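You operate a simulated robot arm through the tools that you are given. There is no shell and no other tool.

You run a simulated robot arm. Do the job below in one go: nothing can be reset, and whatever is moved stays where it is left.

TASK
Plug the mic into the mixer, switch on and set the gain till the tone reads -15 DB.
Fine: red plug in MIC, mic slider at 3, never let it clip.

The check looks at the end state, three seconds after you hand in, the way a careful person would. Anything else that was tipped, shoved, dropped, spilled or broken makes it a failure.

THE ROBOT
A 7-joint arm with a fingered hand, fixed in place. Base frame: the origin is on the floor under the middle of its stand, x ahead of it, y to its left, z up; the work surface is at about z = 0.825. Units: m, degrees, N and s.
With the tool pointing down near the work surface it reaches from about 0.36 to 0.84 m from the base axis. Its first joint turns from -115.0 to 115.0 degrees. Payload 5 kg.
Tool frame: the origin (TCP) lies between the finger pads and is the grasp point; the fingertips stand 0.032 m ahead of it; z points along the fingers, y is the line along which they close. The gripper opens to 0.16 m; its body begins 0.089 m behind the TCP. The gripper is a hand of 4 fingers: y runs from the thumb to the fingers, the wrist lies at [0, 0, -0.267] in the tool frame, and closing takes about 1.5 s.
Orientation is that of the tool frame in the base frame, as [roll, pitch, yaw] about the fixed x, y, z axes, in that order (R = Rz(yaw) Ry(pitch) Rx(roll)). With the fingers straight down and closing along the base's y, the tool's x points along the base's -x, its y along +y and its z along -z.

THE INTERFACE
- The arm moves only by the tool drive_tool. Its argument "rows" is text: rows parted by semicolons, each of 6 numbers parted by spaces: the shift along the tool's x, y, z in m, then the turn, a rotation vector about the tool's x, y, z in degrees. In form: x y z wx wy wz; .... A call has 1 to 20 rows; each row shifts and turns the commanded pose from where the row before left it, along the tool's axes as they then stand. "grip" is the gripper command, from -1 (shut) to 1 (fully open), values between in proportion, set as the call begins (left out, the last holds). Rows are played at 5 a second. More than 0.05 m and 8.6 degrees between two rows, or a gripper value outside its range, and nothing of the call is played. Where a pose cannot be reached the arm comes as near as it can. A force on the tool above 40 N (or 10 N above the force at the start of the call, whichever is more), or a blocked arm, ends the call early, and 0.2 s more pass. The fingers move at their own pace (about 0.108 m/s each) and stop on an object; they squeeze with about 24 N. The grip force told is the motor's: it shows also when the fingers shut on nothing. Time passes only in rows, and 0.2 s behind the last, so rows that do not move let the fingers close. The reply holds the time, the measured pose of the TCP, the force on the tool along the base axes, the opening and the grip force, in the units named above and with some noise, with the torque about the TCP (base axes, N m) and any sound that the robot's microphone picked up.
- Cameras (640 x 400 px; columns grow to the right, rows downward): "scene" is fixed at [0.2192, -0.6494, 1.3869]; the picture's right is [0.50, -0.87, 0.00], its down [-0.68, -0.39, -0.62] and it looks along [0.53, 0.31, -0.79] (base axes); focal length 276 px, centre (320, 200). "wrist" rides on the gripper at [0.08, -0.004, -0.114] in the tool frame; the picture's right is [0.05, 1.00, 0.00], its down [-0.82, 0.04, -0.58] and it looks along [-0.58, 0.03, 0.82] (tool axes); focal length 265 px, centre (320, 200). There is no depth. A picture from a camera that has moved, and an enlarged one, comes with that camera's place and axes in the base frame and with its lens.
- grab_frame(camera): a new picture of that camera. No time passes.
- slide_trunk(by): slides the trunk up (or, below 0, down) by that many m; the arm rides with it, the base frame stays. It gives what a move gives, with no picture.
- curl_fingers(finger1, finger2, finger3, thumb_bend): sets how far each is bent, from 0 (flat) to 1 (curled in); at 0.3 the hand is open as for a grip, at 0.7 the pads meet at the TCP. One left out holds its place. A second passes; each finger stops where it meets its share of the squeeze, and holds until it gets a number again. A gripper value or a shape takes the hand back. It gives what a move gives, with no picture; readings hold the bend of each and the force on the fingers (four entries, about 0 where the hand has none), thumb and palm.
- hand_shape(shape): the hand has 4 fingers and takes this shape, open, in about a second: jaw (thumb against the fingers, like two jaws); tri (thumb and two fingers); tip (a fingertip pinch); poke (one finger out to press); point (the index stretched); flat (the hand flat); cup (the hand cupped); fist (a fist). The gripper value then closes the fingers along that shape, each until it touches; the sizes above hold for jaw. It gives what a move gives, with no picture.
- inspect(camera, box): a new picture of the part [left, top, right, bottom] of that camera's present view, enlarged. No time passes.
- finish_job(): hands the job in; it is judged then, once.

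Places have to be worked out from the pictures, the camera data and where the tool is seen. Open the gripper and draw the arm clear of the work before you hand the job in, unless the task says otherwise.

The tools are called after "Call:" by a JSON object that holds its "op" and its "data". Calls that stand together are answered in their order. drive_tool: Moves the arm, as the interface text tells. Its arguments: {"type":"object","properties":{"rows":{"type":"string"},"grip":{"type":"number"}},"required":["rows"]} The other tools are called the same way: slide_trunk (by) moves the trunk up or down; hand_shape (shape) gives the hand a shape; curl_fingers (finger1, finger2, finger3, thumb_bend) moves the fingers one by one; grab_frame (camera) takes a picture; inspect (camera, box) takes an enlarged picture of a part of a camera's view; finish_job () hands the job in.

At the start:

```text
time_s: 0.0
tool_pos: [0.4757, -0.4006, 1.1256]
tcp_rot: [180.0, 0.1, -180.0]
contact_force: [0.1, -0.6, -0.6]
wrist_torque: [0.02, -0.05, 0.01]
gripper_width: 0.1599
grasp_force: 0.1
shape: jaw
bend: [0.3, 0.3, 0.3, 0.3]
finger forces: [0.1, 0.0, 0.0, 0.0, 0.1, 0.0]
trunk travel left (down, up): [-0.8, 0.19]
```

scene: 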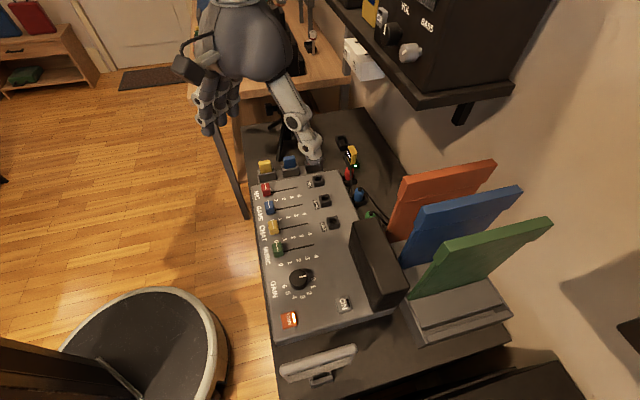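
wrist: 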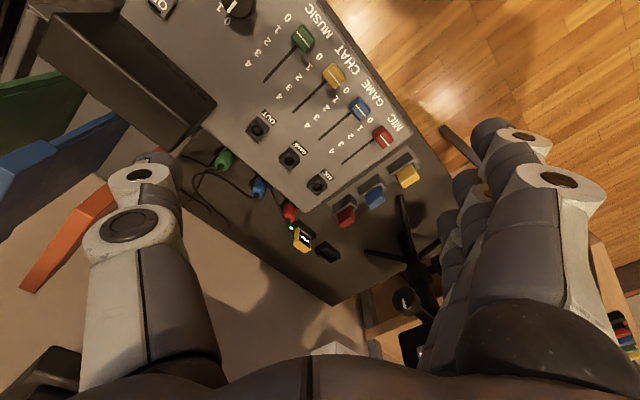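

I'll start by looking closely at the mixer and the cables from both cameras before moving anything.

Call:
{"op": "inspect", "data": {"camera": "scene", "box": [230, 120, 430, 245]}}

Call:
{"op": "inspect", "data": {"camera": "scene", "box": [240, 220, 440, 345]}}

Call:
{"op": "inspect", "data": {"camera": "wrist", "box": [180, 80, 440, 280]}}

Call:
{"op": "inspect", "data": {"camera": "wrist", "box": [100, 0, 360, 160]}}

```text
3.20 times, centred on (330, 182) of scene
camera zoom: at [0.2192, -0.6494, 1.3869], right [0.5, -0.87, 0.0], down [-0.68, -0.39, -0.62], along [0.53, 0.31, -0.79], focal length 882 px, centre (288, 256)
```

zoom: 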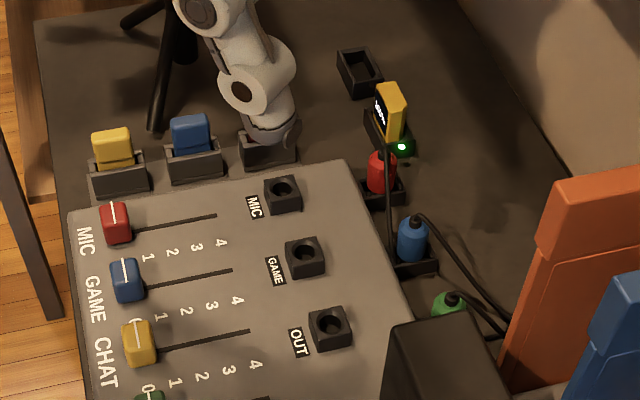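

```text
3.20 times, centred on (340, 282) of scene
camera zoom: at [0.2192, -0.6494, 1.3869], right [0.5, -0.87, 0.0], down [-0.68, -0.39, -0.62], along [0.53, 0.31, -0.79], focal length 882 px, centre (256, -64)
```

zoom: 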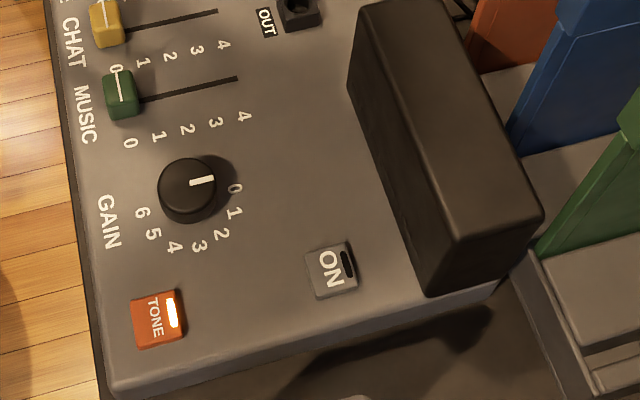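

```text
2.00 times, centred on (310, 180) of wrist
camera zoom: at [0.3966, -0.4044, 1.2416], right [-0.05, 1.0, 0.0], down [0.82, 0.04, 0.58], along [0.58, 0.03, -0.82], focal length 531 px, centre (340, 240)
```

zoom: 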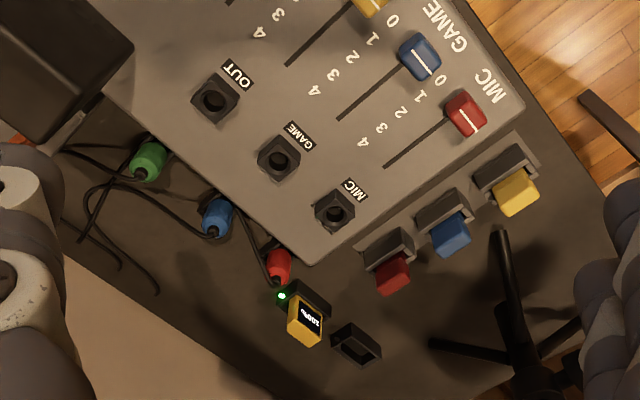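

```text
2.46 times, centred on (230, 80) of wrist
camera zoom: at [0.3966, -0.4044, 1.2416], right [-0.05, 1.0, 0.0], down [0.82, 0.04, 0.58], along [0.58, 0.03, -0.82], focal length 653 px, centre (542, 495)
```

zoom: 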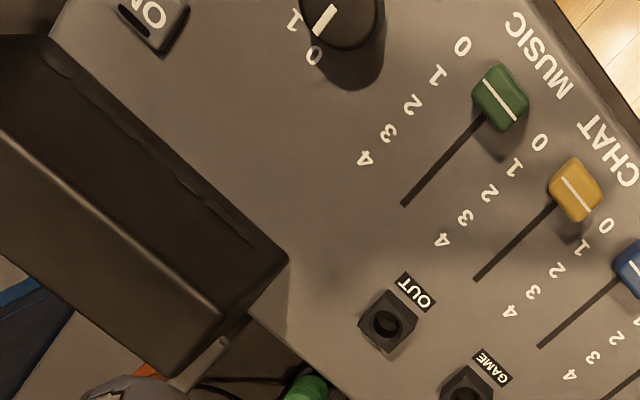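

The red slider is at 0, the gain pointer looks near 0, and the red plug stands tip-down behind the mixer next to a yellow battery. I'll shape the hand as a fingertip pinch and look at how slim it gets.

Call:
{"op": "hand_shape", "data": {"shape": "tip"}}

Call:
{"op": "grab_frame", "data": {"camera": "wrist"}}

Call:
{"op": "grab_frame", "data": {"camera": "scene"}}

```text
time_s: 0.9
tool_pos: [0.4772, -0.4007, 1.126]
tcp_rot: [-179.9, 0.0, -180.0]
contact_force: [0.8, 0.4, -0.1]
wrist_torque: [-0.02, -0.02, -0.01]
gripper_width: 0.1599
grasp_force: 0.0
shape: tip
bend: [0.01, 0.3, 0.01, 0.3]
finger forces: [0.0, 0.1, 0.0, 0.1, 0.0, 0.1]
trunk travel left (down, up): [-0.8, 0.19]
```

```text
taken
camera wrist: at [0.3966, -0.4044, 1.2417], right [-0.05, 1.0, 0.0], down [0.82, 0.04, 0.58], along [0.58, 0.03, -0.82], focal length 265 px, centre (320, 200)
```

wrist: 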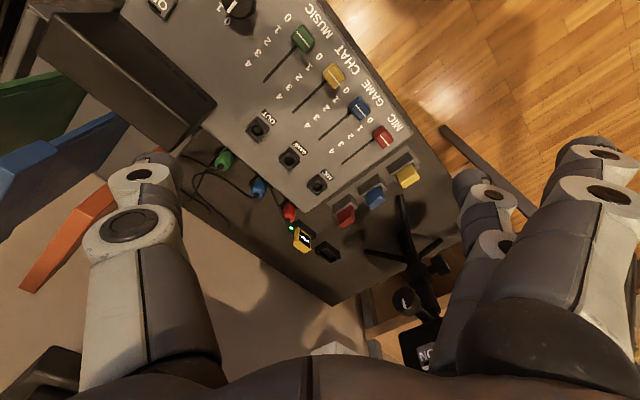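

```text
taken
```

scene: 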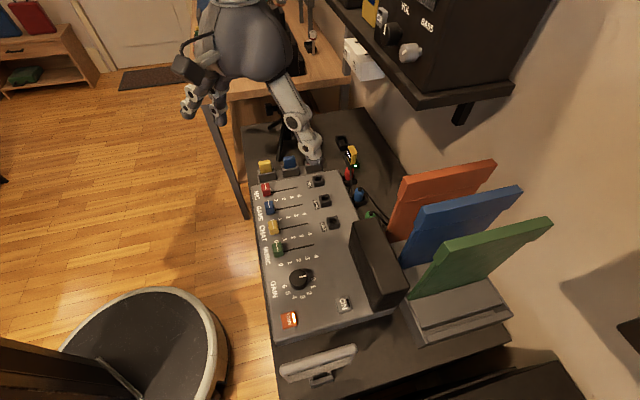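

I want to identify everything around the plug — the battery docks, the mic on its stand, and the labels — so I'm zooming into the wrist view.

Call:
{"op": "inspect", "data": {"camera": "wrist", "box": [260, 140, 460, 265]}}

Call:
{"op": "inspect", "data": {"camera": "wrist", "box": [300, 180, 500, 380]}}

Call:
{"op": "inspect", "data": {"camera": "scene", "box": [320, 0, 480, 100]}}

Call:
{"op": "inspect", "data": {"camera": "scene", "box": [180, 40, 380, 180]}}

```text
3.20 times, centred on (360, 202) of wrist
camera zoom: at [0.3966, -0.4044, 1.2417], right [-0.05, 1.0, 0.0], down [0.82, 0.04, 0.58], along [0.58, 0.03, -0.82], focal length 849 px, centre (192, 192)
```

zoom: 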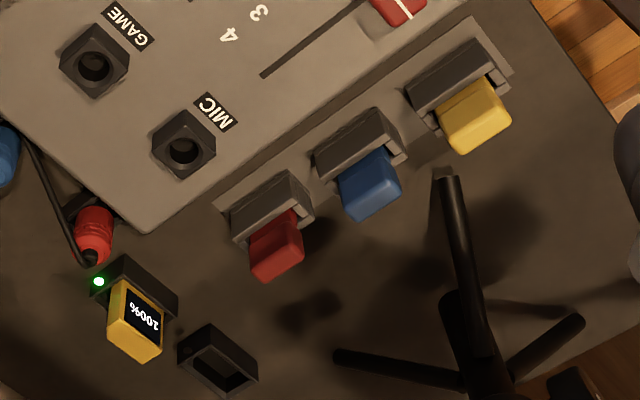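

```text
2.00 times, centred on (400, 280) of wrist
camera zoom: at [0.3966, -0.4044, 1.2417], right [-0.05, 1.0, 0.0], down [0.82, 0.04, 0.58], along [0.58, 0.03, -0.82], focal length 531 px, centre (160, 40)
```

zoom: 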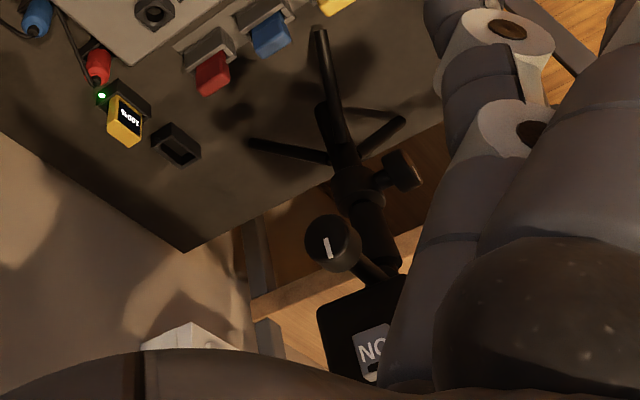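

```text
4.00 times, centred on (400, 50) of scene
camera zoom: at [0.2192, -0.6494, 1.3869], right [0.5, -0.87, 0.0], down [-0.68, -0.39, -0.62], along [0.53, 0.31, -0.79], focal length 1102 px, centre (0, 800)
```

zoom: 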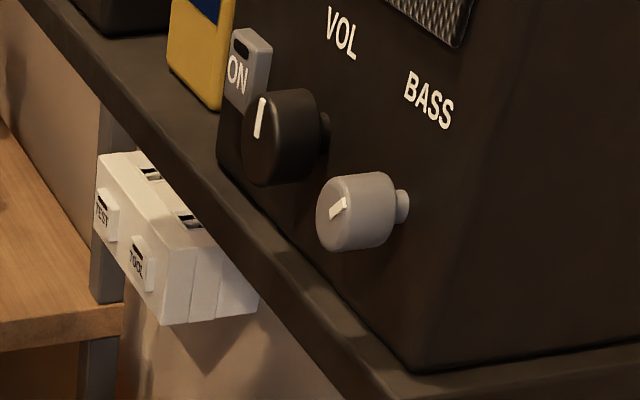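

```text
2.86 times, centred on (280, 110) of scene
camera zoom: at [0.2192, -0.6494, 1.3869], right [0.5, -0.87, 0.0], down [-0.68, -0.39, -0.62], along [0.53, 0.31, -0.79], focal length 787 px, centre (434, 457)
```

zoom: 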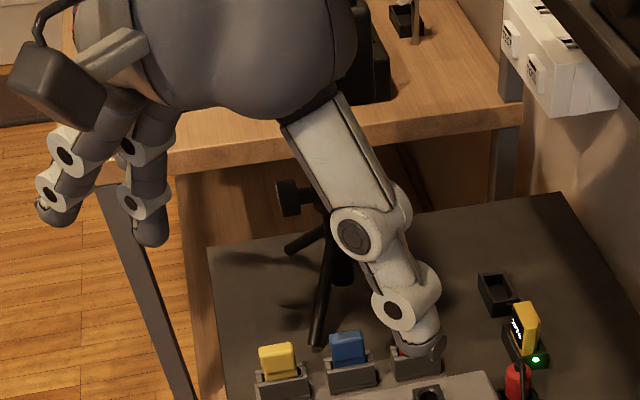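

There are batteries and a charger (not part of this job), and a tripod with an "ON" box behind the hand. I'll raise the hand and draw it back a bit to get a wider, unobstructed look.

Call:
{"op": "drive_tool", "data": {"rows": "0.02 0 -0.04 0 0 0; 0.02 0 -0.04 0 0 0; 0.02 0 -0.04 0 0 0; 0.02 0 -0.03 0 0 0"}}

Call:
{"op": "grab_frame", "data": {"camera": "wrist"}}

Call:
{"op": "grab_frame", "data": {"camera": "scene"}}

```text
time_s: 1.9
tool_pos: [0.3942, -0.4029, 1.277]
tcp_rot: [-180.0, 0.0, 179.9]
contact_force: [-0.1, 0.0, -0.7]
wrist_torque: [-0.02, -0.04, -0.01]
gripper_width: 0.1602
grasp_force: 0.1
shape: tip
bend: [0.01, 0.3, 0.01, 0.3]
finger forces: [0.1, 0.1, 0.0, 0.0, 0.0, 0.0]
trunk travel left (down, up): [-0.8, 0.19]
```

```text
taken
camera wrist: at [0.3154, -0.4066, 1.3907], right [-0.05, 1.0, 0.0], down [0.82, 0.04, 0.58], along [0.58, 0.03, -0.82], focal length 265 px, centre (320, 200)
```

wrist: 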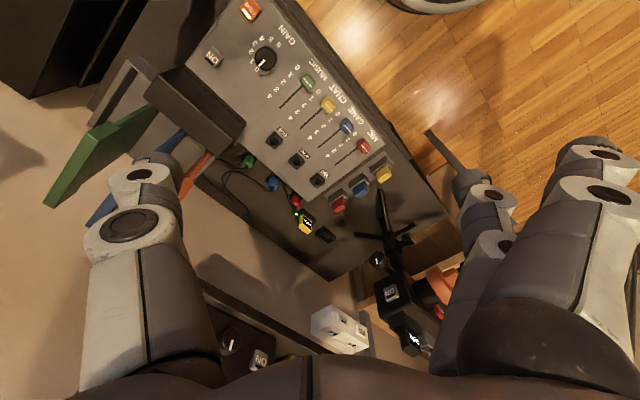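

```text
taken
```

scene: 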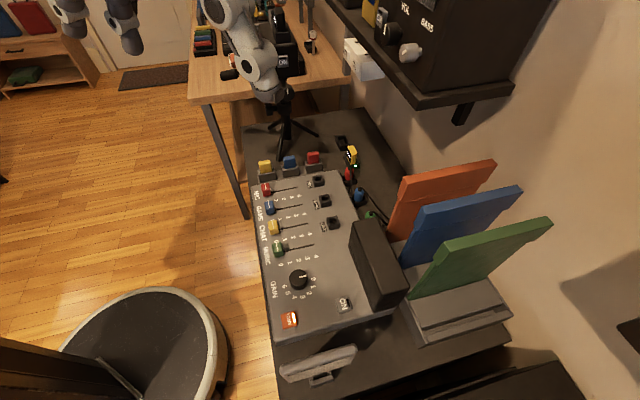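

The tripod holds a camera (not our job). Now I zoom into both views to locate the sockets, slider, knob and buttons accurately.

Call:
{"op": "inspect", "data": {"camera": "wrist", "box": [220, 80, 420, 205]}}

Call:
{"op": "inspect", "data": {"camera": "wrist", "box": [180, 0, 340, 100]}}

Call:
{"op": "inspect", "data": {"camera": "scene", "box": [240, 130, 400, 230]}}

Call:
{"op": "inspect", "data": {"camera": "wrist", "box": [220, 150, 360, 250]}}

```text
3.20 times, centred on (320, 142) of wrist
camera zoom: at [0.3154, -0.4066, 1.3907], right [-0.05, 1.0, 0.0], down [0.82, 0.04, 0.58], along [0.58, 0.03, -0.82], focal length 849 px, centre (320, 384)
```

zoom: 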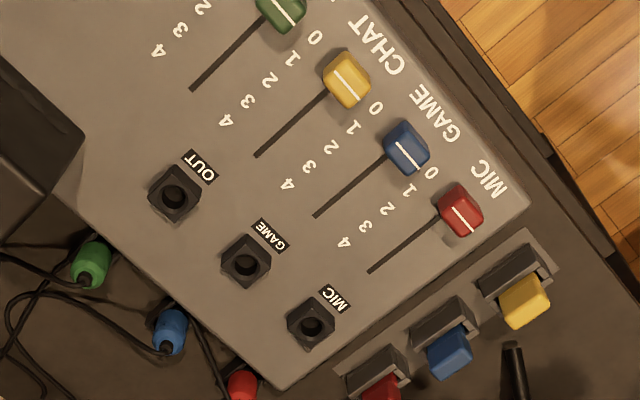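

```text
4.00 times, centred on (260, 50) of wrist
camera zoom: at [0.3154, -0.4066, 1.3907], right [-0.05, 1.0, 0.0], down [0.82, 0.04, 0.58], along [0.58, 0.03, -0.82], focal length 1062 px, centre (560, 800)
```

zoom: 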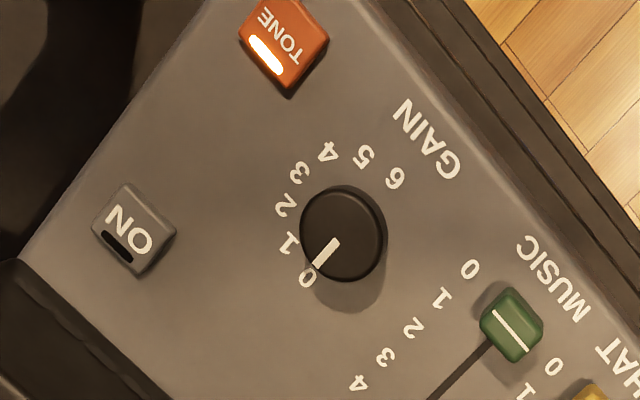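

```text
4.00 times, centred on (320, 180) of scene
camera zoom: at [0.2192, -0.6494, 1.3869], right [0.5, -0.87, 0.0], down [-0.68, -0.39, -0.62], along [0.53, 0.31, -0.79], focal length 1102 px, centre (320, 280)
```

zoom: 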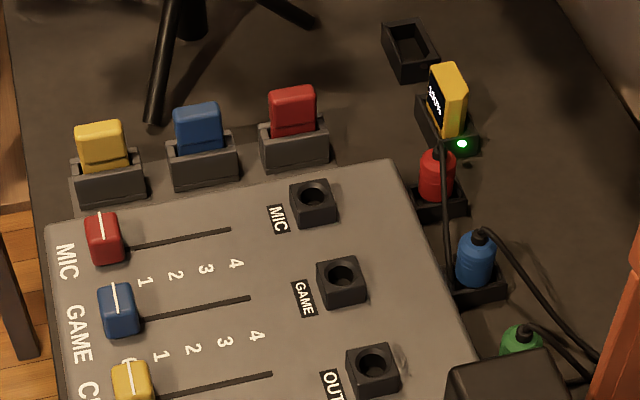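

```text
4.00 times, centred on (290, 200) of wrist
camera zoom: at [0.3154, -0.4066, 1.3907], right [-0.05, 1.0, 0.0], down [0.82, 0.04, 0.58], along [0.58, 0.03, -0.82], focal length 1062 px, centre (440, 200)
```

zoom: 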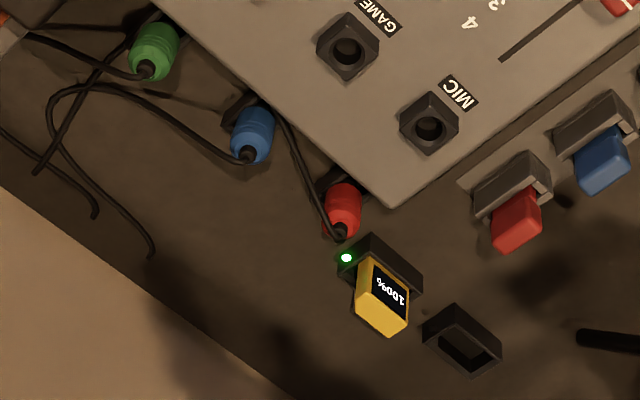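

I can triangulate well: MIC hole ≈ (0.647,-0.397,0.844), mixer turned 45°, red plug ≈ (0.736,-0.449,~0.83), but an amp shelf hangs above it. I'll inspect the shelf and the plug in more detail to check clearance.

Call:
{"op": "inspect", "data": {"camera": "wrist", "box": [180, 260, 400, 398]}}

Call:
{"op": "inspect", "data": {"camera": "scene", "box": [320, 0, 540, 138]}}

Call:
{"op": "inspect", "data": {"camera": "scene", "box": [330, 130, 410, 230]}}

```text
2.90 times, centred on (290, 329) of wrist
camera zoom: at [0.3154, -0.4066, 1.3907], right [-0.05, 1.0, 0.0], down [0.82, 0.04, 0.58], along [0.58, 0.03, -0.82], focal length 769 px, centre (407, -174)
```

zoom: 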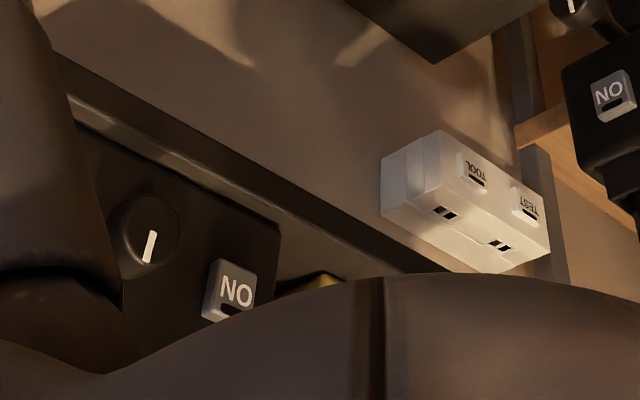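

```text
2.90 times, centred on (430, 69) of scene
camera zoom: at [0.2192, -0.6494, 1.3869], right [0.5, -0.87, 0.0], down [-0.68, -0.39, -0.62], along [0.53, 0.31, -0.79], focal length 799 px, centre (1, 580)
```

zoom: 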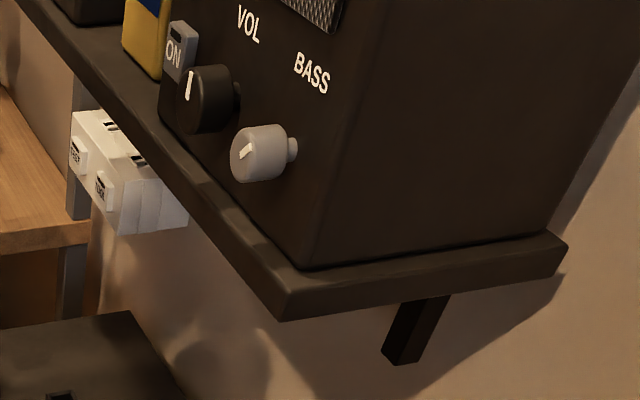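

```text
4.00 times, centred on (370, 180) of scene
camera zoom: at [0.2192, -0.6494, 1.3869], right [0.5, -0.87, 0.0], down [-0.68, -0.39, -0.62], along [0.53, 0.31, -0.79], focal length 1102 px, centre (120, 280)
```

zoom: 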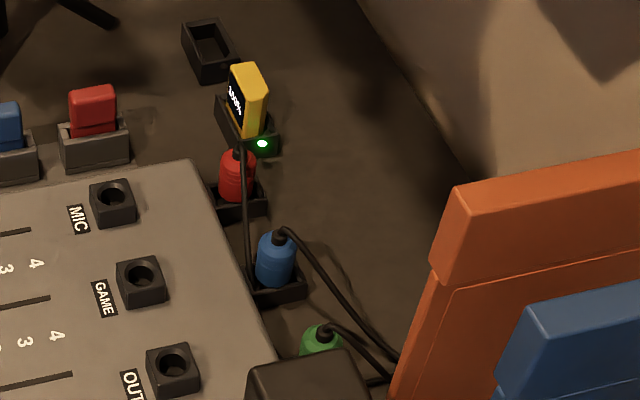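

The shelf front edge is at about the plug's distance, bottom at z≈1.14, so I'll approach with the hand tilted outward from the robot side. First I test a slim pinch (outer fingers curled in) and turn the hand 45° to line up with the mixer.

Call:
{"op": "curl_fingers", "data": {"finger1": 1.0, "finger2": 0.5, "finger3": 1.0, "thumb_bend": 0.5}}

Call:
{"op": "drive_tool", "data": {"rows": "0 0 0 0 0 7.5; 0 0 0 0 0 7.5; 0 0 0 0 0 7.5; 0 0 0 0 0 7.5; 0 0 0 0 0 7.5; 0 0 0 0 0 7.5"}}

Call:
{"op": "grab_frame", "data": {"camera": "wrist"}}

Call:
{"op": "grab_frame", "data": {"camera": "scene"}}

```text
time_s: 2.9
tool_pos: [0.3949, -0.4027, 1.2754]
tcp_rot: [180.0, 0.0, 180.0]
contact_force: [-0.1, 1.1, 0.6]
wrist_torque: [0.03, 0.0, -0.04]
gripper_width: 0.0621
grasp_force: 0.1
shape: fingers
bend: [1.0, 0.5, 1.0, 0.5]
finger forces: [0.0, 0.1, 0.1, 0.0, 0.0, 0.0]
trunk travel left (down, up): [-0.8, 0.19]
```

```text
time_s: 4.3
tool_pos: [0.3967, -0.3996, 1.2773]
tcp_rot: [179.9, 0.0, 134.8]
contact_force: [0.8, -0.3, -0.9]
wrist_torque: [0.02, 0.03, 0.0]
gripper_width: 0.062
grasp_force: 0.1
shape: fingers
bend: [1.0, 0.5, 1.0, 0.5]
finger forces: [0.0, 0.1, 0.1, 0.1, 0.0, 0.0]
trunk travel left (down, up): [-0.8, 0.19]
```

```text
taken
camera wrist: at [0.3375, -0.3458, 1.3913], right [0.67, 0.74, 0.0], down [0.61, -0.55, 0.58], along [0.43, -0.39, -0.82], focal length 265 px, centre (320, 200)
```

wrist: 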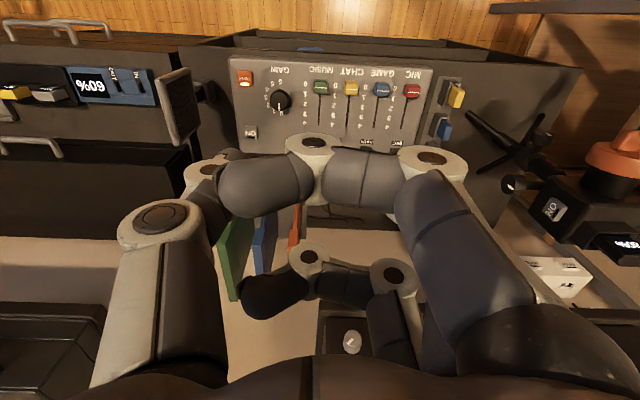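

```text
taken
```

scene: 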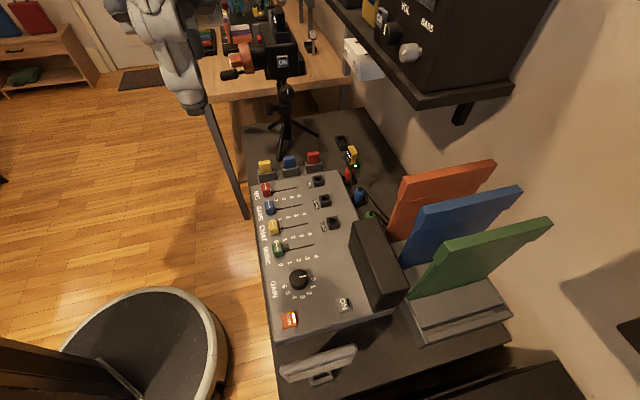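

The curled fingers block the camera, so I'll open finger1 alone to learn which finger sits on the camera side.

Call:
{"op": "curl_fingers", "data": {"finger1": 0.3, "finger2": 0.55, "finger3": 1.0, "thumb_bend": 0.55}}

Call:
{"op": "grab_frame", "data": {"camera": "wrist"}}

```text
time_s: 5.3
tool_pos: [0.395, -0.4006, 1.2765]
tcp_rot: [180.0, 0.1, 135.0]
contact_force: [-0.4, -0.4, -1.1]
wrist_torque: [0.02, -0.01, -0.02]
gripper_width: 0.1211
grasp_force: 0.0
shape: fingers
bend: [0.3, 0.55, 1.0, 0.55]
finger forces: [0.0, 0.0, 0.1, 0.0, 0.0, 0.1]
trunk travel left (down, up): [-0.8, 0.19]
```

```text
taken
camera wrist: at [0.3371, -0.3461, 1.3913], right [0.67, 0.74, 0.0], down [0.61, -0.55, 0.58], along [0.43, -0.39, -0.82], focal length 265 px, centre (320, 200)
```

wrist: 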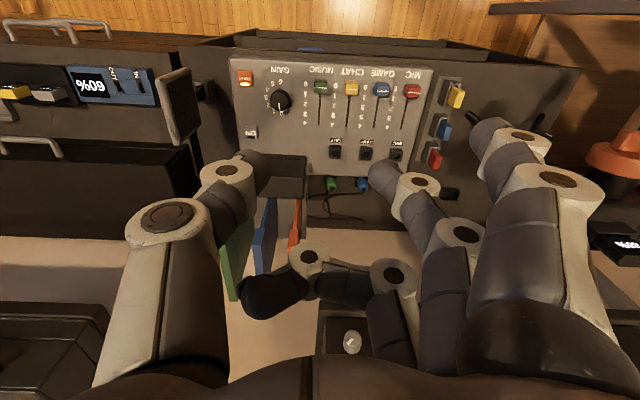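

Finger1 is the camera-side finger; with it open, the pinch of finger2 and thumb is visible at the image centre. Before travelling I check how far the tripod camera extends, since the hand has to pass near it.

Call:
{"op": "inspect", "data": {"camera": "scene", "box": [190, 0, 350, 100]}}

Call:
{"op": "inspect", "data": {"camera": "wrist", "box": [440, 60, 640, 280]}}

Call:
{"op": "inspect", "data": {"camera": "wrist", "box": [220, 40, 460, 200]}}

```text
4.00 times, centred on (270, 50) of scene
camera zoom: at [0.2192, -0.6494, 1.3869], right [0.5, -0.87, 0.0], down [-0.68, -0.39, -0.62], along [0.53, 0.31, -0.79], focal length 1102 px, centre (520, 800)
```

zoom: 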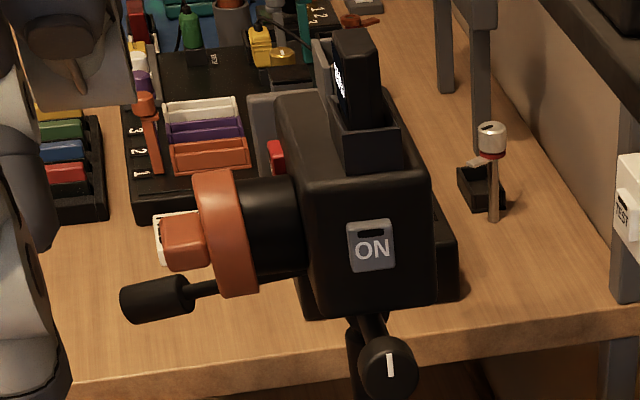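

```text
1.82 times, centred on (540, 170) of wrist
camera zoom: at [0.3371, -0.3461, 1.3913], right [0.67, 0.74, 0.0], down [0.61, -0.55, 0.58], along [0.43, -0.39, -0.82], focal length 483 px, centre (-80, 254)
```

zoom: 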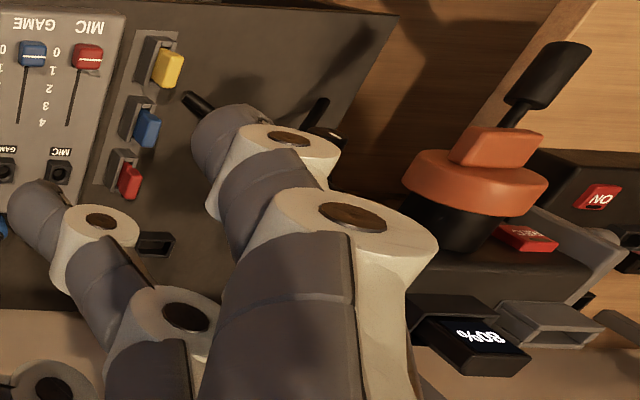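

```text
2.50 times, centred on (340, 120) of wrist
camera zoom: at [0.3371, -0.3461, 1.3913], right [0.67, 0.74, 0.0], down [0.61, -0.55, 0.58], along [0.43, -0.39, -0.82], focal length 664 px, centre (270, 400)
```

zoom: 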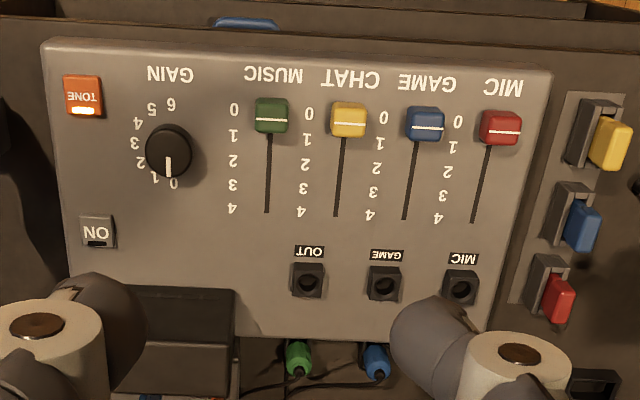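

The path over the mixer is clear of the tripod camera (its near side is at about v 0.12 m away). I move to a viewing pose short of the plug, about 0.18 m above the mixer, and tilt the hand outward 25°.

Call:
{"op": "drive_tool", "data": {"rows": "-0.0172 0.0242 0.0346 0 0 0; -0.0172 0.0242 0.0346 0 0 0; -0.0172 0.0242 0.0346 0 0 0; -0.0172 0.0242 0.0346 0 0 0; -0.0172 0.0242 0.0346 0 0 0; -0.0172 0.0242 0.0346 0 0 0; -0.0172 0.0242 0.0346 0 0 0; -0.0172 0.0242 0.0346 0 0 0; 0 0 0 0 -8.3 0; 0 0 0 0 -8.3 0; 0 0 0 0 -8.4 0"}}

Call:
{"op": "grab_frame", "data": {"camera": "wrist"}}

Call:
{"op": "grab_frame", "data": {"camera": "scene"}}

```text
time_s: 7.7
tool_pos: [0.6304, -0.3601, 1.0002]
tcp_rot: [180.0, 25.2, 135.0]
contact_force: [0.5, -0.3, 0.6]
wrist_torque: [0.02, -0.04, -0.01]
gripper_width: 0.1208
grasp_force: 0.1
shape: fingers
bend: [0.3, 0.55, 1.0, 0.55]
finger forces: [0.0, 0.0, 0.0, 0.0, 0.1, 0.0]
trunk travel left (down, up): [-0.8, 0.19]
```

```text
taken
camera wrist: at [0.5421, -0.2773, 1.0707], right [0.67, 0.74, -0.02], down [0.38, -0.32, 0.87], along [0.63, -0.59, -0.49], focal length 265 px, centre (320, 200)
```

wrist: 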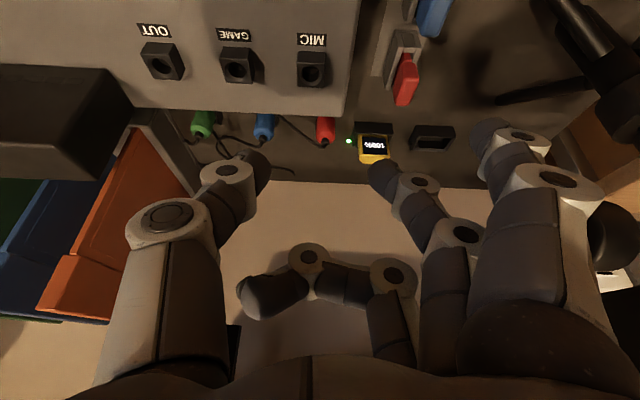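

```text
taken
```

scene: 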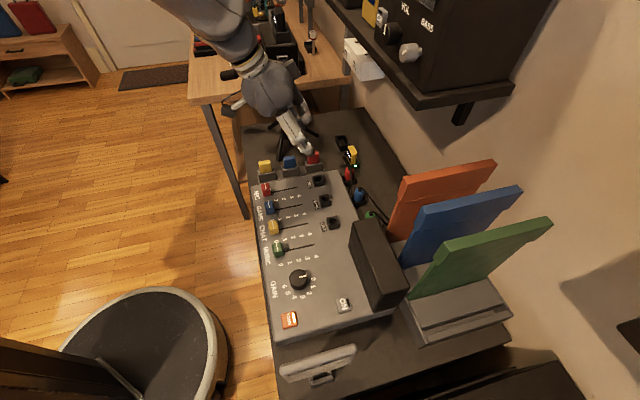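

Arm reached the view pose cleanly. I zoom in on the red plug and its surroundings.

Call:
{"op": "inspect", "data": {"camera": "wrist", "box": [200, 30, 440, 180]}}

Call:
{"op": "inspect", "data": {"camera": "wrist", "box": [280, 90, 400, 165]}}

Call:
{"op": "inspect", "data": {"camera": "scene", "box": [240, 80, 400, 200]}}

```text
2.67 times, centred on (320, 105) of wrist
camera zoom: at [0.5421, -0.2773, 1.0707], right [0.67, 0.74, -0.02], down [0.38, -0.32, 0.87], along [0.63, -0.59, -0.49], focal length 708 px, centre (320, 453)
```

zoom: 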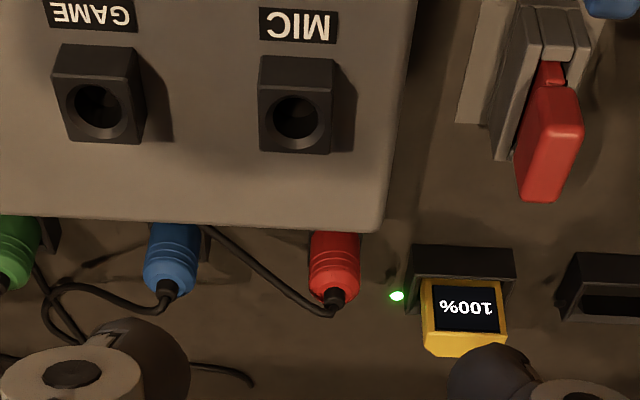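

```text
5.33 times, centred on (340, 128) of wrist
camera zoom: at [0.5421, -0.2773, 1.0707], right [0.67, 0.74, -0.02], down [0.38, -0.32, 0.87], along [0.63, -0.59, -0.49], focal length 1416 px, centre (213, 587)
```

zoom: 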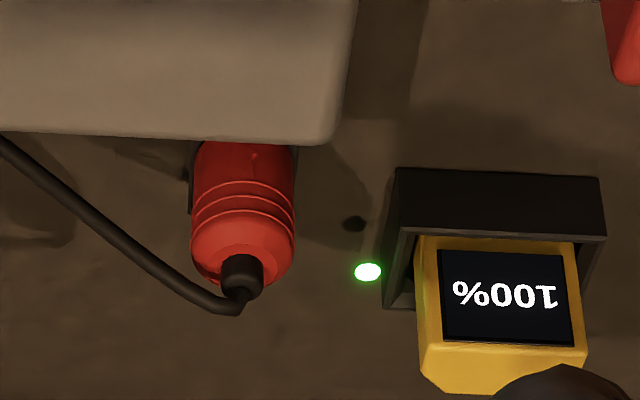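

```text
3.33 times, centred on (320, 140) of scene
camera zoom: at [0.2192, -0.6494, 1.3869], right [0.5, -0.87, 0.0], down [-0.68, -0.39, -0.62], along [0.53, 0.31, -0.79], focal length 918 px, centre (320, 400)
```

zoom: 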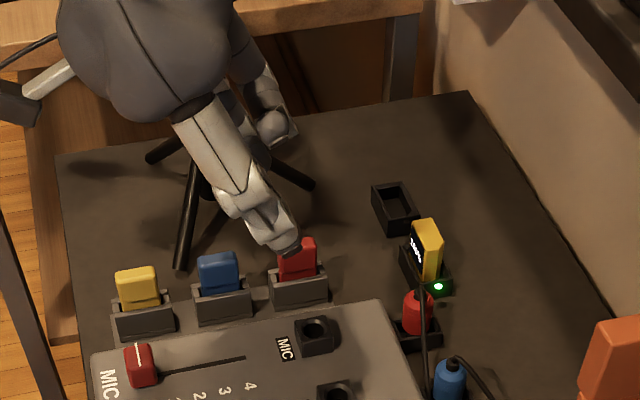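

Two-view fit puts the red plug's top at (0.733, -0.450, 0.835), Ø25 mm, body about 37 mm tall; the charger corner is ~40 mm to its left. I narrow the pinch, yaw 7° to stay clear of the charger, and move to a hover above the plug.

Call:
{"op": "curl_fingers", "data": {"finger1": 0.3, "finger2": 0.6, "finger3": 1.0, "thumb_bend": 0.6}}

Call:
{"op": "drive_tool", "data": {"rows": "0 0 0 -2.98 0 -6.33; -0.0207 -0.0019 0.036 0 0 0; -0.0207 -0.0019 0.036 0 0 0; -0.0207 -0.0019 0.036 0 0 0; -0.0207 -0.0019 0.036 0 0 0"}}

Call:
{"op": "grab_frame", "data": {"camera": "wrist"}}

Call:
{"op": "inspect", "data": {"camera": "wrist", "box": [220, 80, 460, 230]}}

Call:
{"op": "inspect", "data": {"camera": "scene", "box": [240, 80, 400, 200]}}

```text
time_s: 8.7
tool_pos: [0.6291, -0.3607, 1.0012]
tcp_rot: [179.9, 24.9, 135.0]
contact_force: [-0.1, -0.9, 0.4]
wrist_torque: [0.02, 0.04, 0.0]
gripper_width: 0.1112
grasp_force: 0.1
shape: fingers
bend: [0.3, 0.6, 1.0, 0.6]
finger forces: [0.0, 0.0, 0.0, 0.0, 0.0, 0.1]
trunk travel left (down, up): [-0.8, 0.19]
```

```text
time_s: 9.9
tool_pos: [0.7321, -0.4533, 0.9064]
tcp_rot: [-179.9, 25.0, 142.0]
contact_force: [-0.3, -0.5, -0.2]
wrist_torque: [-0.02, 0.0, 0.02]
gripper_width: 0.1113
grasp_force: 0.1
shape: fingers
bend: [0.3, 0.6, 1.0, 0.6]
finger forces: [0.1, 0.1, 0.1, 0.1, 0.1, 0.1]
trunk travel left (down, up): [-0.8, 0.19]
```

```text
taken
camera wrist: at [0.6359, -0.3813, 0.9761], right [0.58, 0.82, -0.02], down [0.42, -0.27, 0.87], along [0.7, -0.51, -0.5], focal length 265 px, centre (320, 200)
```

wrist: 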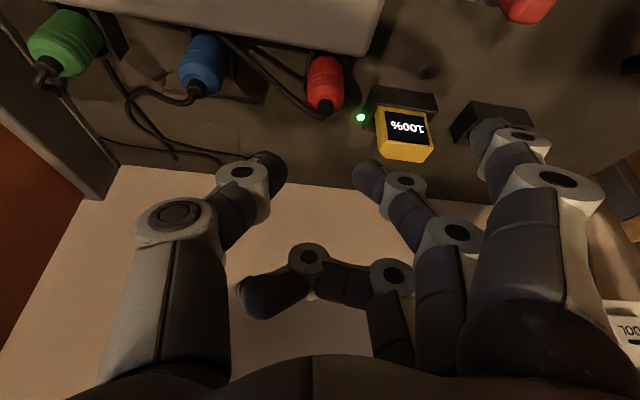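

```text
2.67 times, centred on (340, 155) of wrist
camera zoom: at [0.6359, -0.3813, 0.9761], right [0.58, 0.82, -0.02], down [0.42, -0.27, 0.87], along [0.7, -0.51, -0.5], focal length 708 px, centre (267, 320)
```

zoom: 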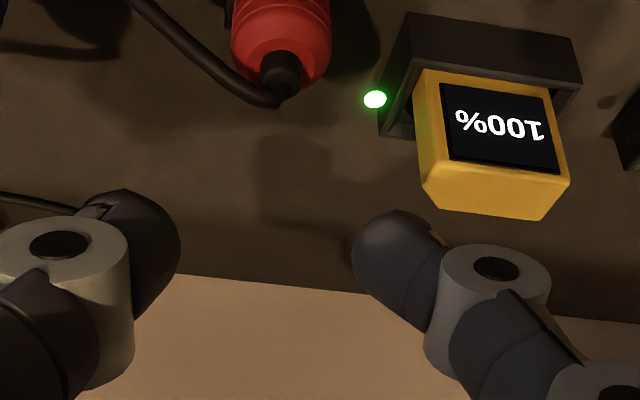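

```text
3.33 times, centred on (320, 140) of scene
camera zoom: at [0.2192, -0.6494, 1.3869], right [0.5, -0.87, 0.0], down [-0.68, -0.39, -0.62], along [0.53, 0.31, -0.79], focal length 918 px, centre (320, 400)
```

zoom: 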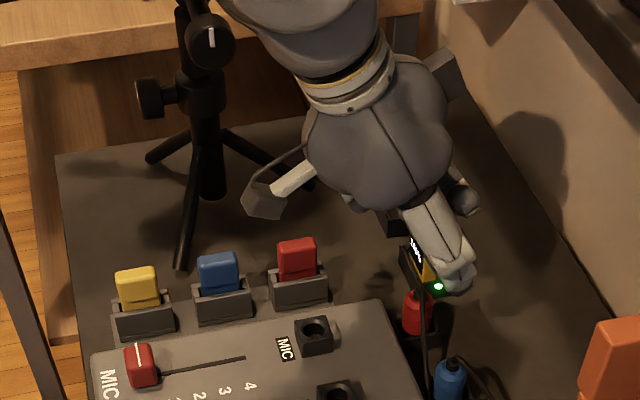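

The plug re-triangulates to (0.733, -0.450), the TCP is within ~5 mm, and the finger gap is 40 mm around a 25 mm plug. I descend half-way with a small correction and check.

Call:
{"op": "drive_tool", "data": {"rows": "0.0096 0.0006 0.0172 0 0 0; 0.0096 0.0006 0.0172 0 0 0; 0 0 0 0 0 0"}}

Call:
{"op": "grab_frame", "data": {"camera": "wrist"}}

Call:
{"op": "inspect", "data": {"camera": "wrist", "box": [220, 80, 460, 230]}}

Call:
{"op": "inspect", "data": {"camera": "scene", "box": [280, 100, 400, 200]}}

```text
time_s: 10.7
tool_pos: [0.7296, -0.448, 0.8689]
tcp_rot: [180.0, 25.1, 142.0]
contact_force: [0.4, 0.4, -0.4]
wrist_torque: [0.02, -0.01, -0.04]
gripper_width: 0.111
grasp_force: 0.0
shape: fingers
bend: [0.3, 0.6, 1.0, 0.6]
finger forces: [0.0, 0.1, 0.1, 0.1, 0.0, 0.1]
trunk travel left (down, up): [-0.8, 0.19]
```

```text
taken
camera wrist: at [0.6328, -0.3768, 0.9381], right [0.58, 0.82, -0.02], down [0.42, -0.27, 0.87], along [0.7, -0.51, -0.5], focal length 265 px, centre (320, 200)
```

wrist: 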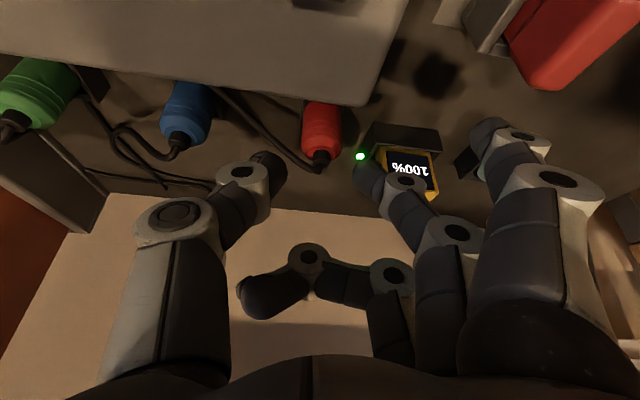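

```text
2.67 times, centred on (340, 155) of wrist
camera zoom: at [0.6328, -0.3768, 0.9381], right [0.58, 0.82, -0.02], down [0.42, -0.27, 0.87], along [0.7, -0.51, -0.5], focal length 708 px, centre (267, 320)
```

zoom: 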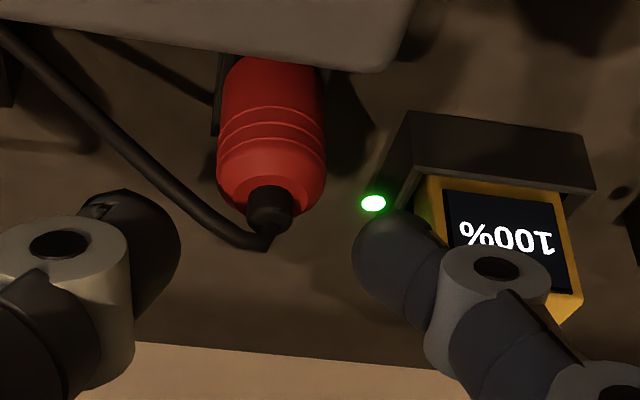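

```text
4.00 times, centred on (340, 150) of scene
camera zoom: at [0.2192, -0.6494, 1.3869], right [0.5, -0.87, 0.0], down [-0.68, -0.39, -0.62], along [0.53, 0.31, -0.79], focal length 1102 px, centre (240, 400)
```

zoom: 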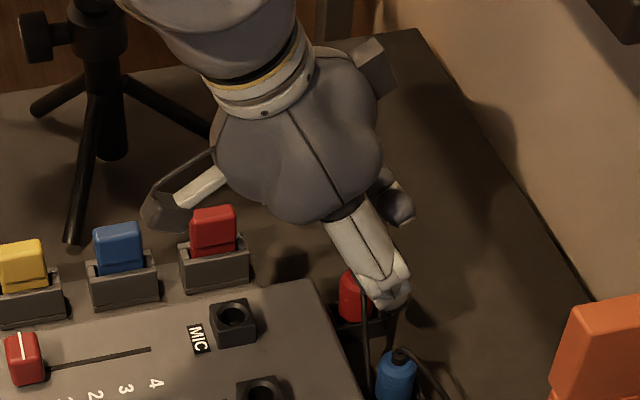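

The plug is centred between finger2 and thumb, and re-checking shows the charger's near edge lower (z≈0.78) and clear. I descend the remaining 4 cm straight down.

Call:
{"op": "drive_tool", "data": {"rows": "0.0058 0 0.0124 0 0 0; 0.0058 0 0.0124 0 0 0; 0.0058 0 0.0124 0 0 0; 0 0 0 0 0 0"}}

Call:
{"op": "inspect", "data": {"camera": "wrist", "box": [200, 80, 440, 230]}}

Call:
{"op": "inspect", "data": {"camera": "scene", "box": [280, 100, 400, 200]}}

```text
time_s: 11.7
tool_pos: [0.7311, -0.4476, 0.8264]
tcp_rot: [179.9, 24.9, 142.0]
contact_force: [0.2, 0.2, 0.0]
wrist_torque: [0.01, -0.01, -0.02]
gripper_width: 0.111
grasp_force: 0.0
shape: fingers
bend: [0.3, 0.6, 1.0, 0.6]
finger forces: [0.1, 0.0, 0.1, 0.0, 0.0, 0.0]
trunk travel left (down, up): [-0.8, 0.19]
```

```text
2.67 times, centred on (320, 155) of wrist
camera zoom: at [0.6339, -0.3766, 0.8953], right [0.58, 0.82, -0.02], down [0.42, -0.27, 0.87], along [0.7, -0.51, -0.5], focal length 708 px, centre (320, 320)
```

zoom: 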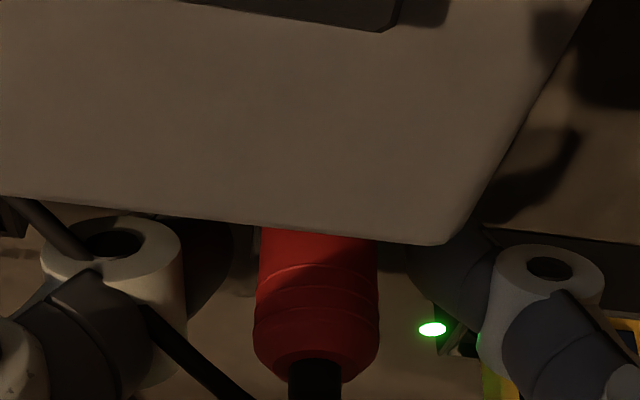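

```text
4.00 times, centred on (340, 150) of scene
camera zoom: at [0.2192, -0.6494, 1.3869], right [0.5, -0.87, 0.0], down [-0.68, -0.39, -0.62], along [0.53, 0.31, -0.79], focal length 1102 px, centre (240, 400)
```

zoom: 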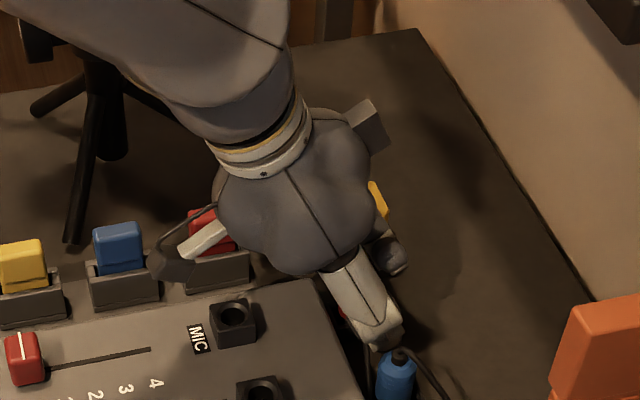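

Plug is centred between thumb and finger2, no contact forces. I close just those two on it.

Call:
{"op": "curl_fingers", "data": {"finger2": 0.8, "thumb_bend": 0.8}}

Call:
{"op": "inspect", "data": {"camera": "wrist", "box": [200, 80, 440, 230]}}

```text
time_s: 12.7
tool_pos: [0.7291, -0.4503, 0.8272]
tcp_rot: [180.0, 25.1, 141.8]
contact_force: [-11.3, -16.1, 6.9]
wrist_torque: [-0.44, 0.26, -0.14]
gripper_width: 0.0924
grasp_force: 18.0
shape: fingers
bend: [0.3, 0.65, 1.0, 0.73]
finger forces: [0.1, 6.8, 0.0, 0.1, 27.2, 0.1]
trunk travel left (down, up): [-0.8, 0.19]
```

```text
2.67 times, centred on (320, 155) of wrist
camera zoom: at [0.6325, -0.3787, 0.8964], right [0.58, 0.81, -0.02], down [0.41, -0.27, 0.87], along [0.7, -0.51, -0.49], focal length 708 px, centre (320, 320)
```

zoom: 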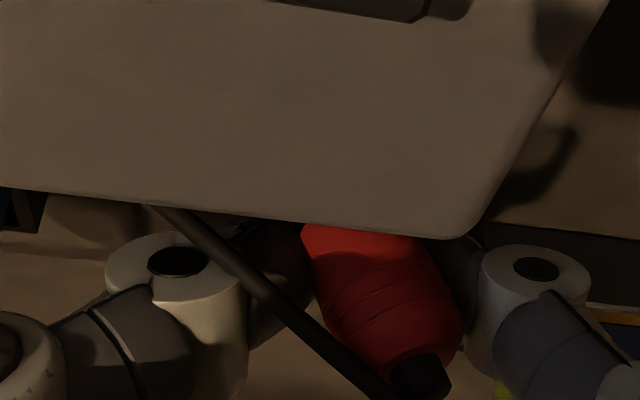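

The thumb overpowers the single finger and leaned the plug over. I back the thumb off to its centred position so the plug comes upright, with the finger easing too.

Call:
{"op": "curl_fingers", "data": {"finger2": 0.62, "thumb_bend": 0.62}}

Call:
{"op": "inspect", "data": {"camera": "wrist", "box": [200, 80, 440, 230]}}

```text
time_s: 13.7
tool_pos: [0.7301, -0.447, 0.8241]
tcp_rot: [-180.0, 25.0, 142.0]
contact_force: [0.0, 0.0, -0.9]
wrist_torque: [0.03, -0.02, -0.01]
gripper_width: 0.1074
grasp_force: 0.3
shape: fingers
bend: [0.3, 0.62, 1.0, 0.62]
finger forces: [0.0, 0.0, 0.1, 0.0, 0.1, 0.0]
trunk travel left (down, up): [-0.8, 0.19]
```

```text
2.67 times, centred on (320, 155) of wrist
camera zoom: at [0.6334, -0.3756, 0.8944], right [0.58, 0.82, -0.02], down [0.42, -0.27, 0.87], along [0.7, -0.51, -0.5], focal length 708 px, centre (320, 320)
```

zoom: 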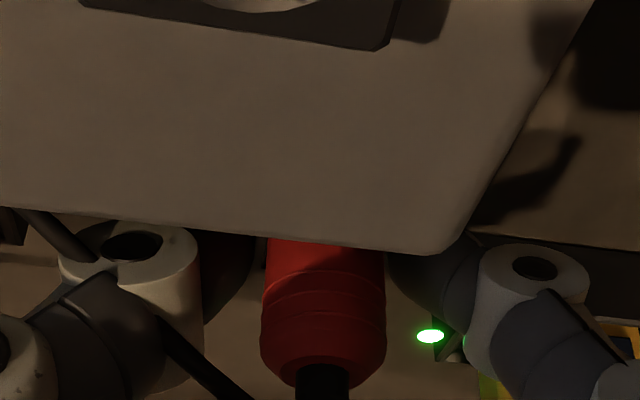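

The plug is upright again. Now I hold the thumb at its contact position and let finger2 press against it.

Call:
{"op": "curl_fingers", "data": {"finger2": 0.8, "thumb_bend": 0.64}}

Call:
{"op": "inspect", "data": {"camera": "wrist", "box": [200, 80, 440, 230]}}

```text
time_s: 14.7
tool_pos: [0.7318, -0.4469, 0.8263]
tcp_rot: [180.0, 25.1, 141.9]
contact_force: [3.9, 4.8, 3.6]
wrist_torque: [0.13, -0.16, -0.01]
gripper_width: 0.1062
grasp_force: 4.1
shape: fingers
bend: [0.3, 0.68, 1.0, 0.63]
finger forces: [0.1, 7.1, 0.0, 0.0, 1.2, 0.0]
trunk travel left (down, up): [-0.8, 0.19]
```

```text
2.67 times, centred on (320, 155) of wrist
camera zoom: at [0.6345, -0.3759, 0.8961], right [0.58, 0.82, -0.02], down [0.41, -0.27, 0.87], along [0.7, -0.51, -0.49], focal length 708 px, centre (320, 320)
```

zoom: 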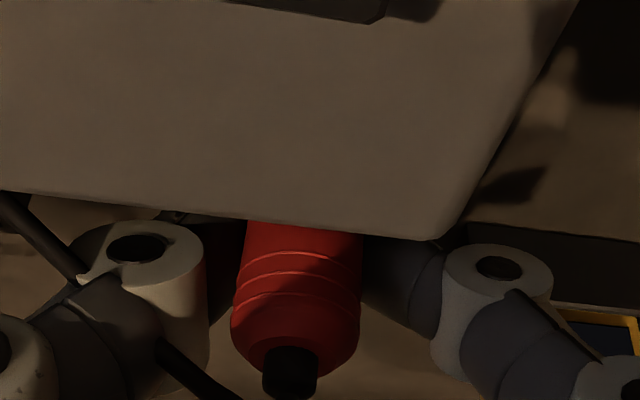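

Finger2 pushes slightly more (7 N vs 1 N on the thumb), so I advance the thumb a touch to balance the squeeze.

Call:
{"op": "curl_fingers", "data": {"thumb_bend": 0.66}}

Call:
{"op": "inspect", "data": {"camera": "wrist", "box": [200, 80, 440, 230]}}

```text
time_s: 15.7
tool_pos: [0.7317, -0.4474, 0.8266]
tcp_rot: [180.0, 25.2, 141.9]
contact_force: [4.4, 3.3, 5.8]
wrist_torque: [0.13, -0.21, 0.08]
gripper_width: 0.1046
grasp_force: 6.1
shape: fingers
bend: [0.3, 0.68, 1.0, 0.65]
finger forces: [0.0, 10.4, 0.0, 0.0, 3.0, 0.1]
trunk travel left (down, up): [-0.8, 0.19]
```

```text
2.67 times, centred on (320, 155) of wrist
camera zoom: at [0.6341, -0.3762, 0.896], right [0.58, 0.82, -0.02], down [0.41, -0.27, 0.87], along [0.7, -0.51, -0.49], focal length 708 px, centre (320, 320)
```

zoom: 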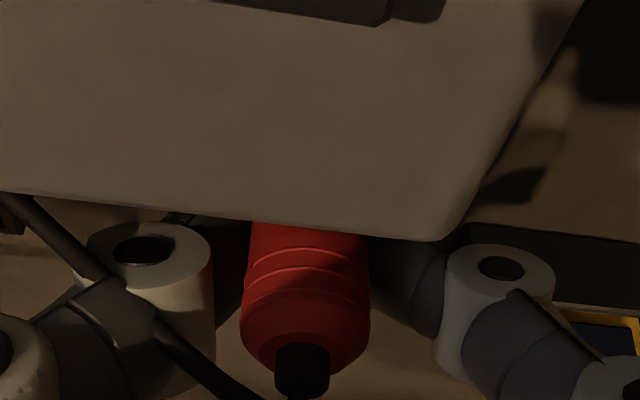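

The finger holds position, so pressing the thumb a bit further both straightens the plug and firms the grip.

Call:
{"op": "curl_fingers", "data": {"thumb_bend": 0.68}}

Call:
{"op": "inspect", "data": {"camera": "wrist", "box": [200, 80, 440, 230]}}

```text
time_s: 16.7
tool_pos: [0.7311, -0.447, 0.8248]
tcp_rot: [-180.0, 25.1, 142.0]
contact_force: [4.0, 1.7, 7.8]
wrist_torque: [0.04, -0.22, -0.02]
gripper_width: 0.1026
grasp_force: 8.2
shape: fingers
bend: [0.3, 0.68, 1.0, 0.66]
finger forces: [0.1, 11.7, 0.1, 0.0, 5.1, 0.0]
trunk travel left (down, up): [-0.8, 0.19]
```

```text
2.67 times, centred on (320, 155) of wrist
camera zoom: at [0.6337, -0.3764, 0.896], right [0.58, 0.82, -0.02], down [0.42, -0.27, 0.87], along [0.7, -0.51, -0.5], focal length 708 px, centre (320, 320)
```

zoom: 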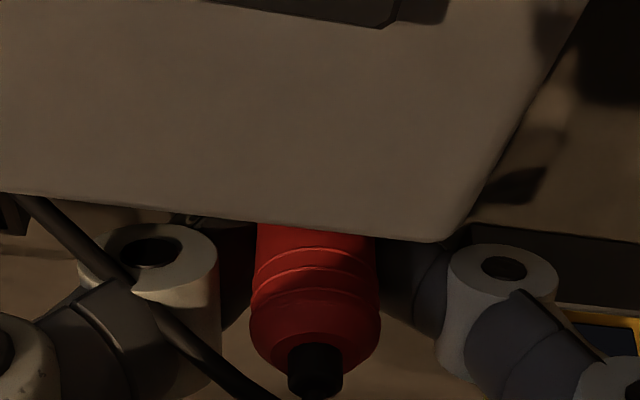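

Nearly upright; a little more thumb for a firmer hold before lifting.

Call:
{"op": "curl_fingers", "data": {"thumb_bend": 0.71}}

Call:
{"op": "inspect", "data": {"camera": "wrist", "box": [200, 80, 440, 230]}}

```text
time_s: 17.7
tool_pos: [0.7292, -0.447, 0.8253]
tcp_rot: [179.9, 25.1, 141.8]
contact_force: [1.6, -0.7, 7.5]
wrist_torque: [-0.04, -0.11, 0.0]
gripper_width: 0.1007
grasp_force: 10.0
shape: fingers
bend: [0.3, 0.68, 1.0, 0.68]
finger forces: [0.0, 12.0, 0.0, 0.1, 8.9, 0.0]
trunk travel left (down, up): [-0.8, 0.19]
```

```text
2.67 times, centred on (320, 155) of wrist
camera zoom: at [0.6333, -0.3768, 0.8959], right [0.58, 0.82, -0.02], down [0.42, -0.27, 0.87], along [0.7, -0.51, -0.5], focal length 708 px, centre (320, 320)
```

zoom: 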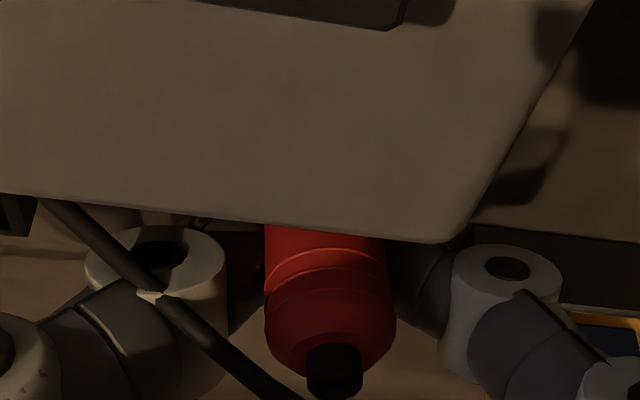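

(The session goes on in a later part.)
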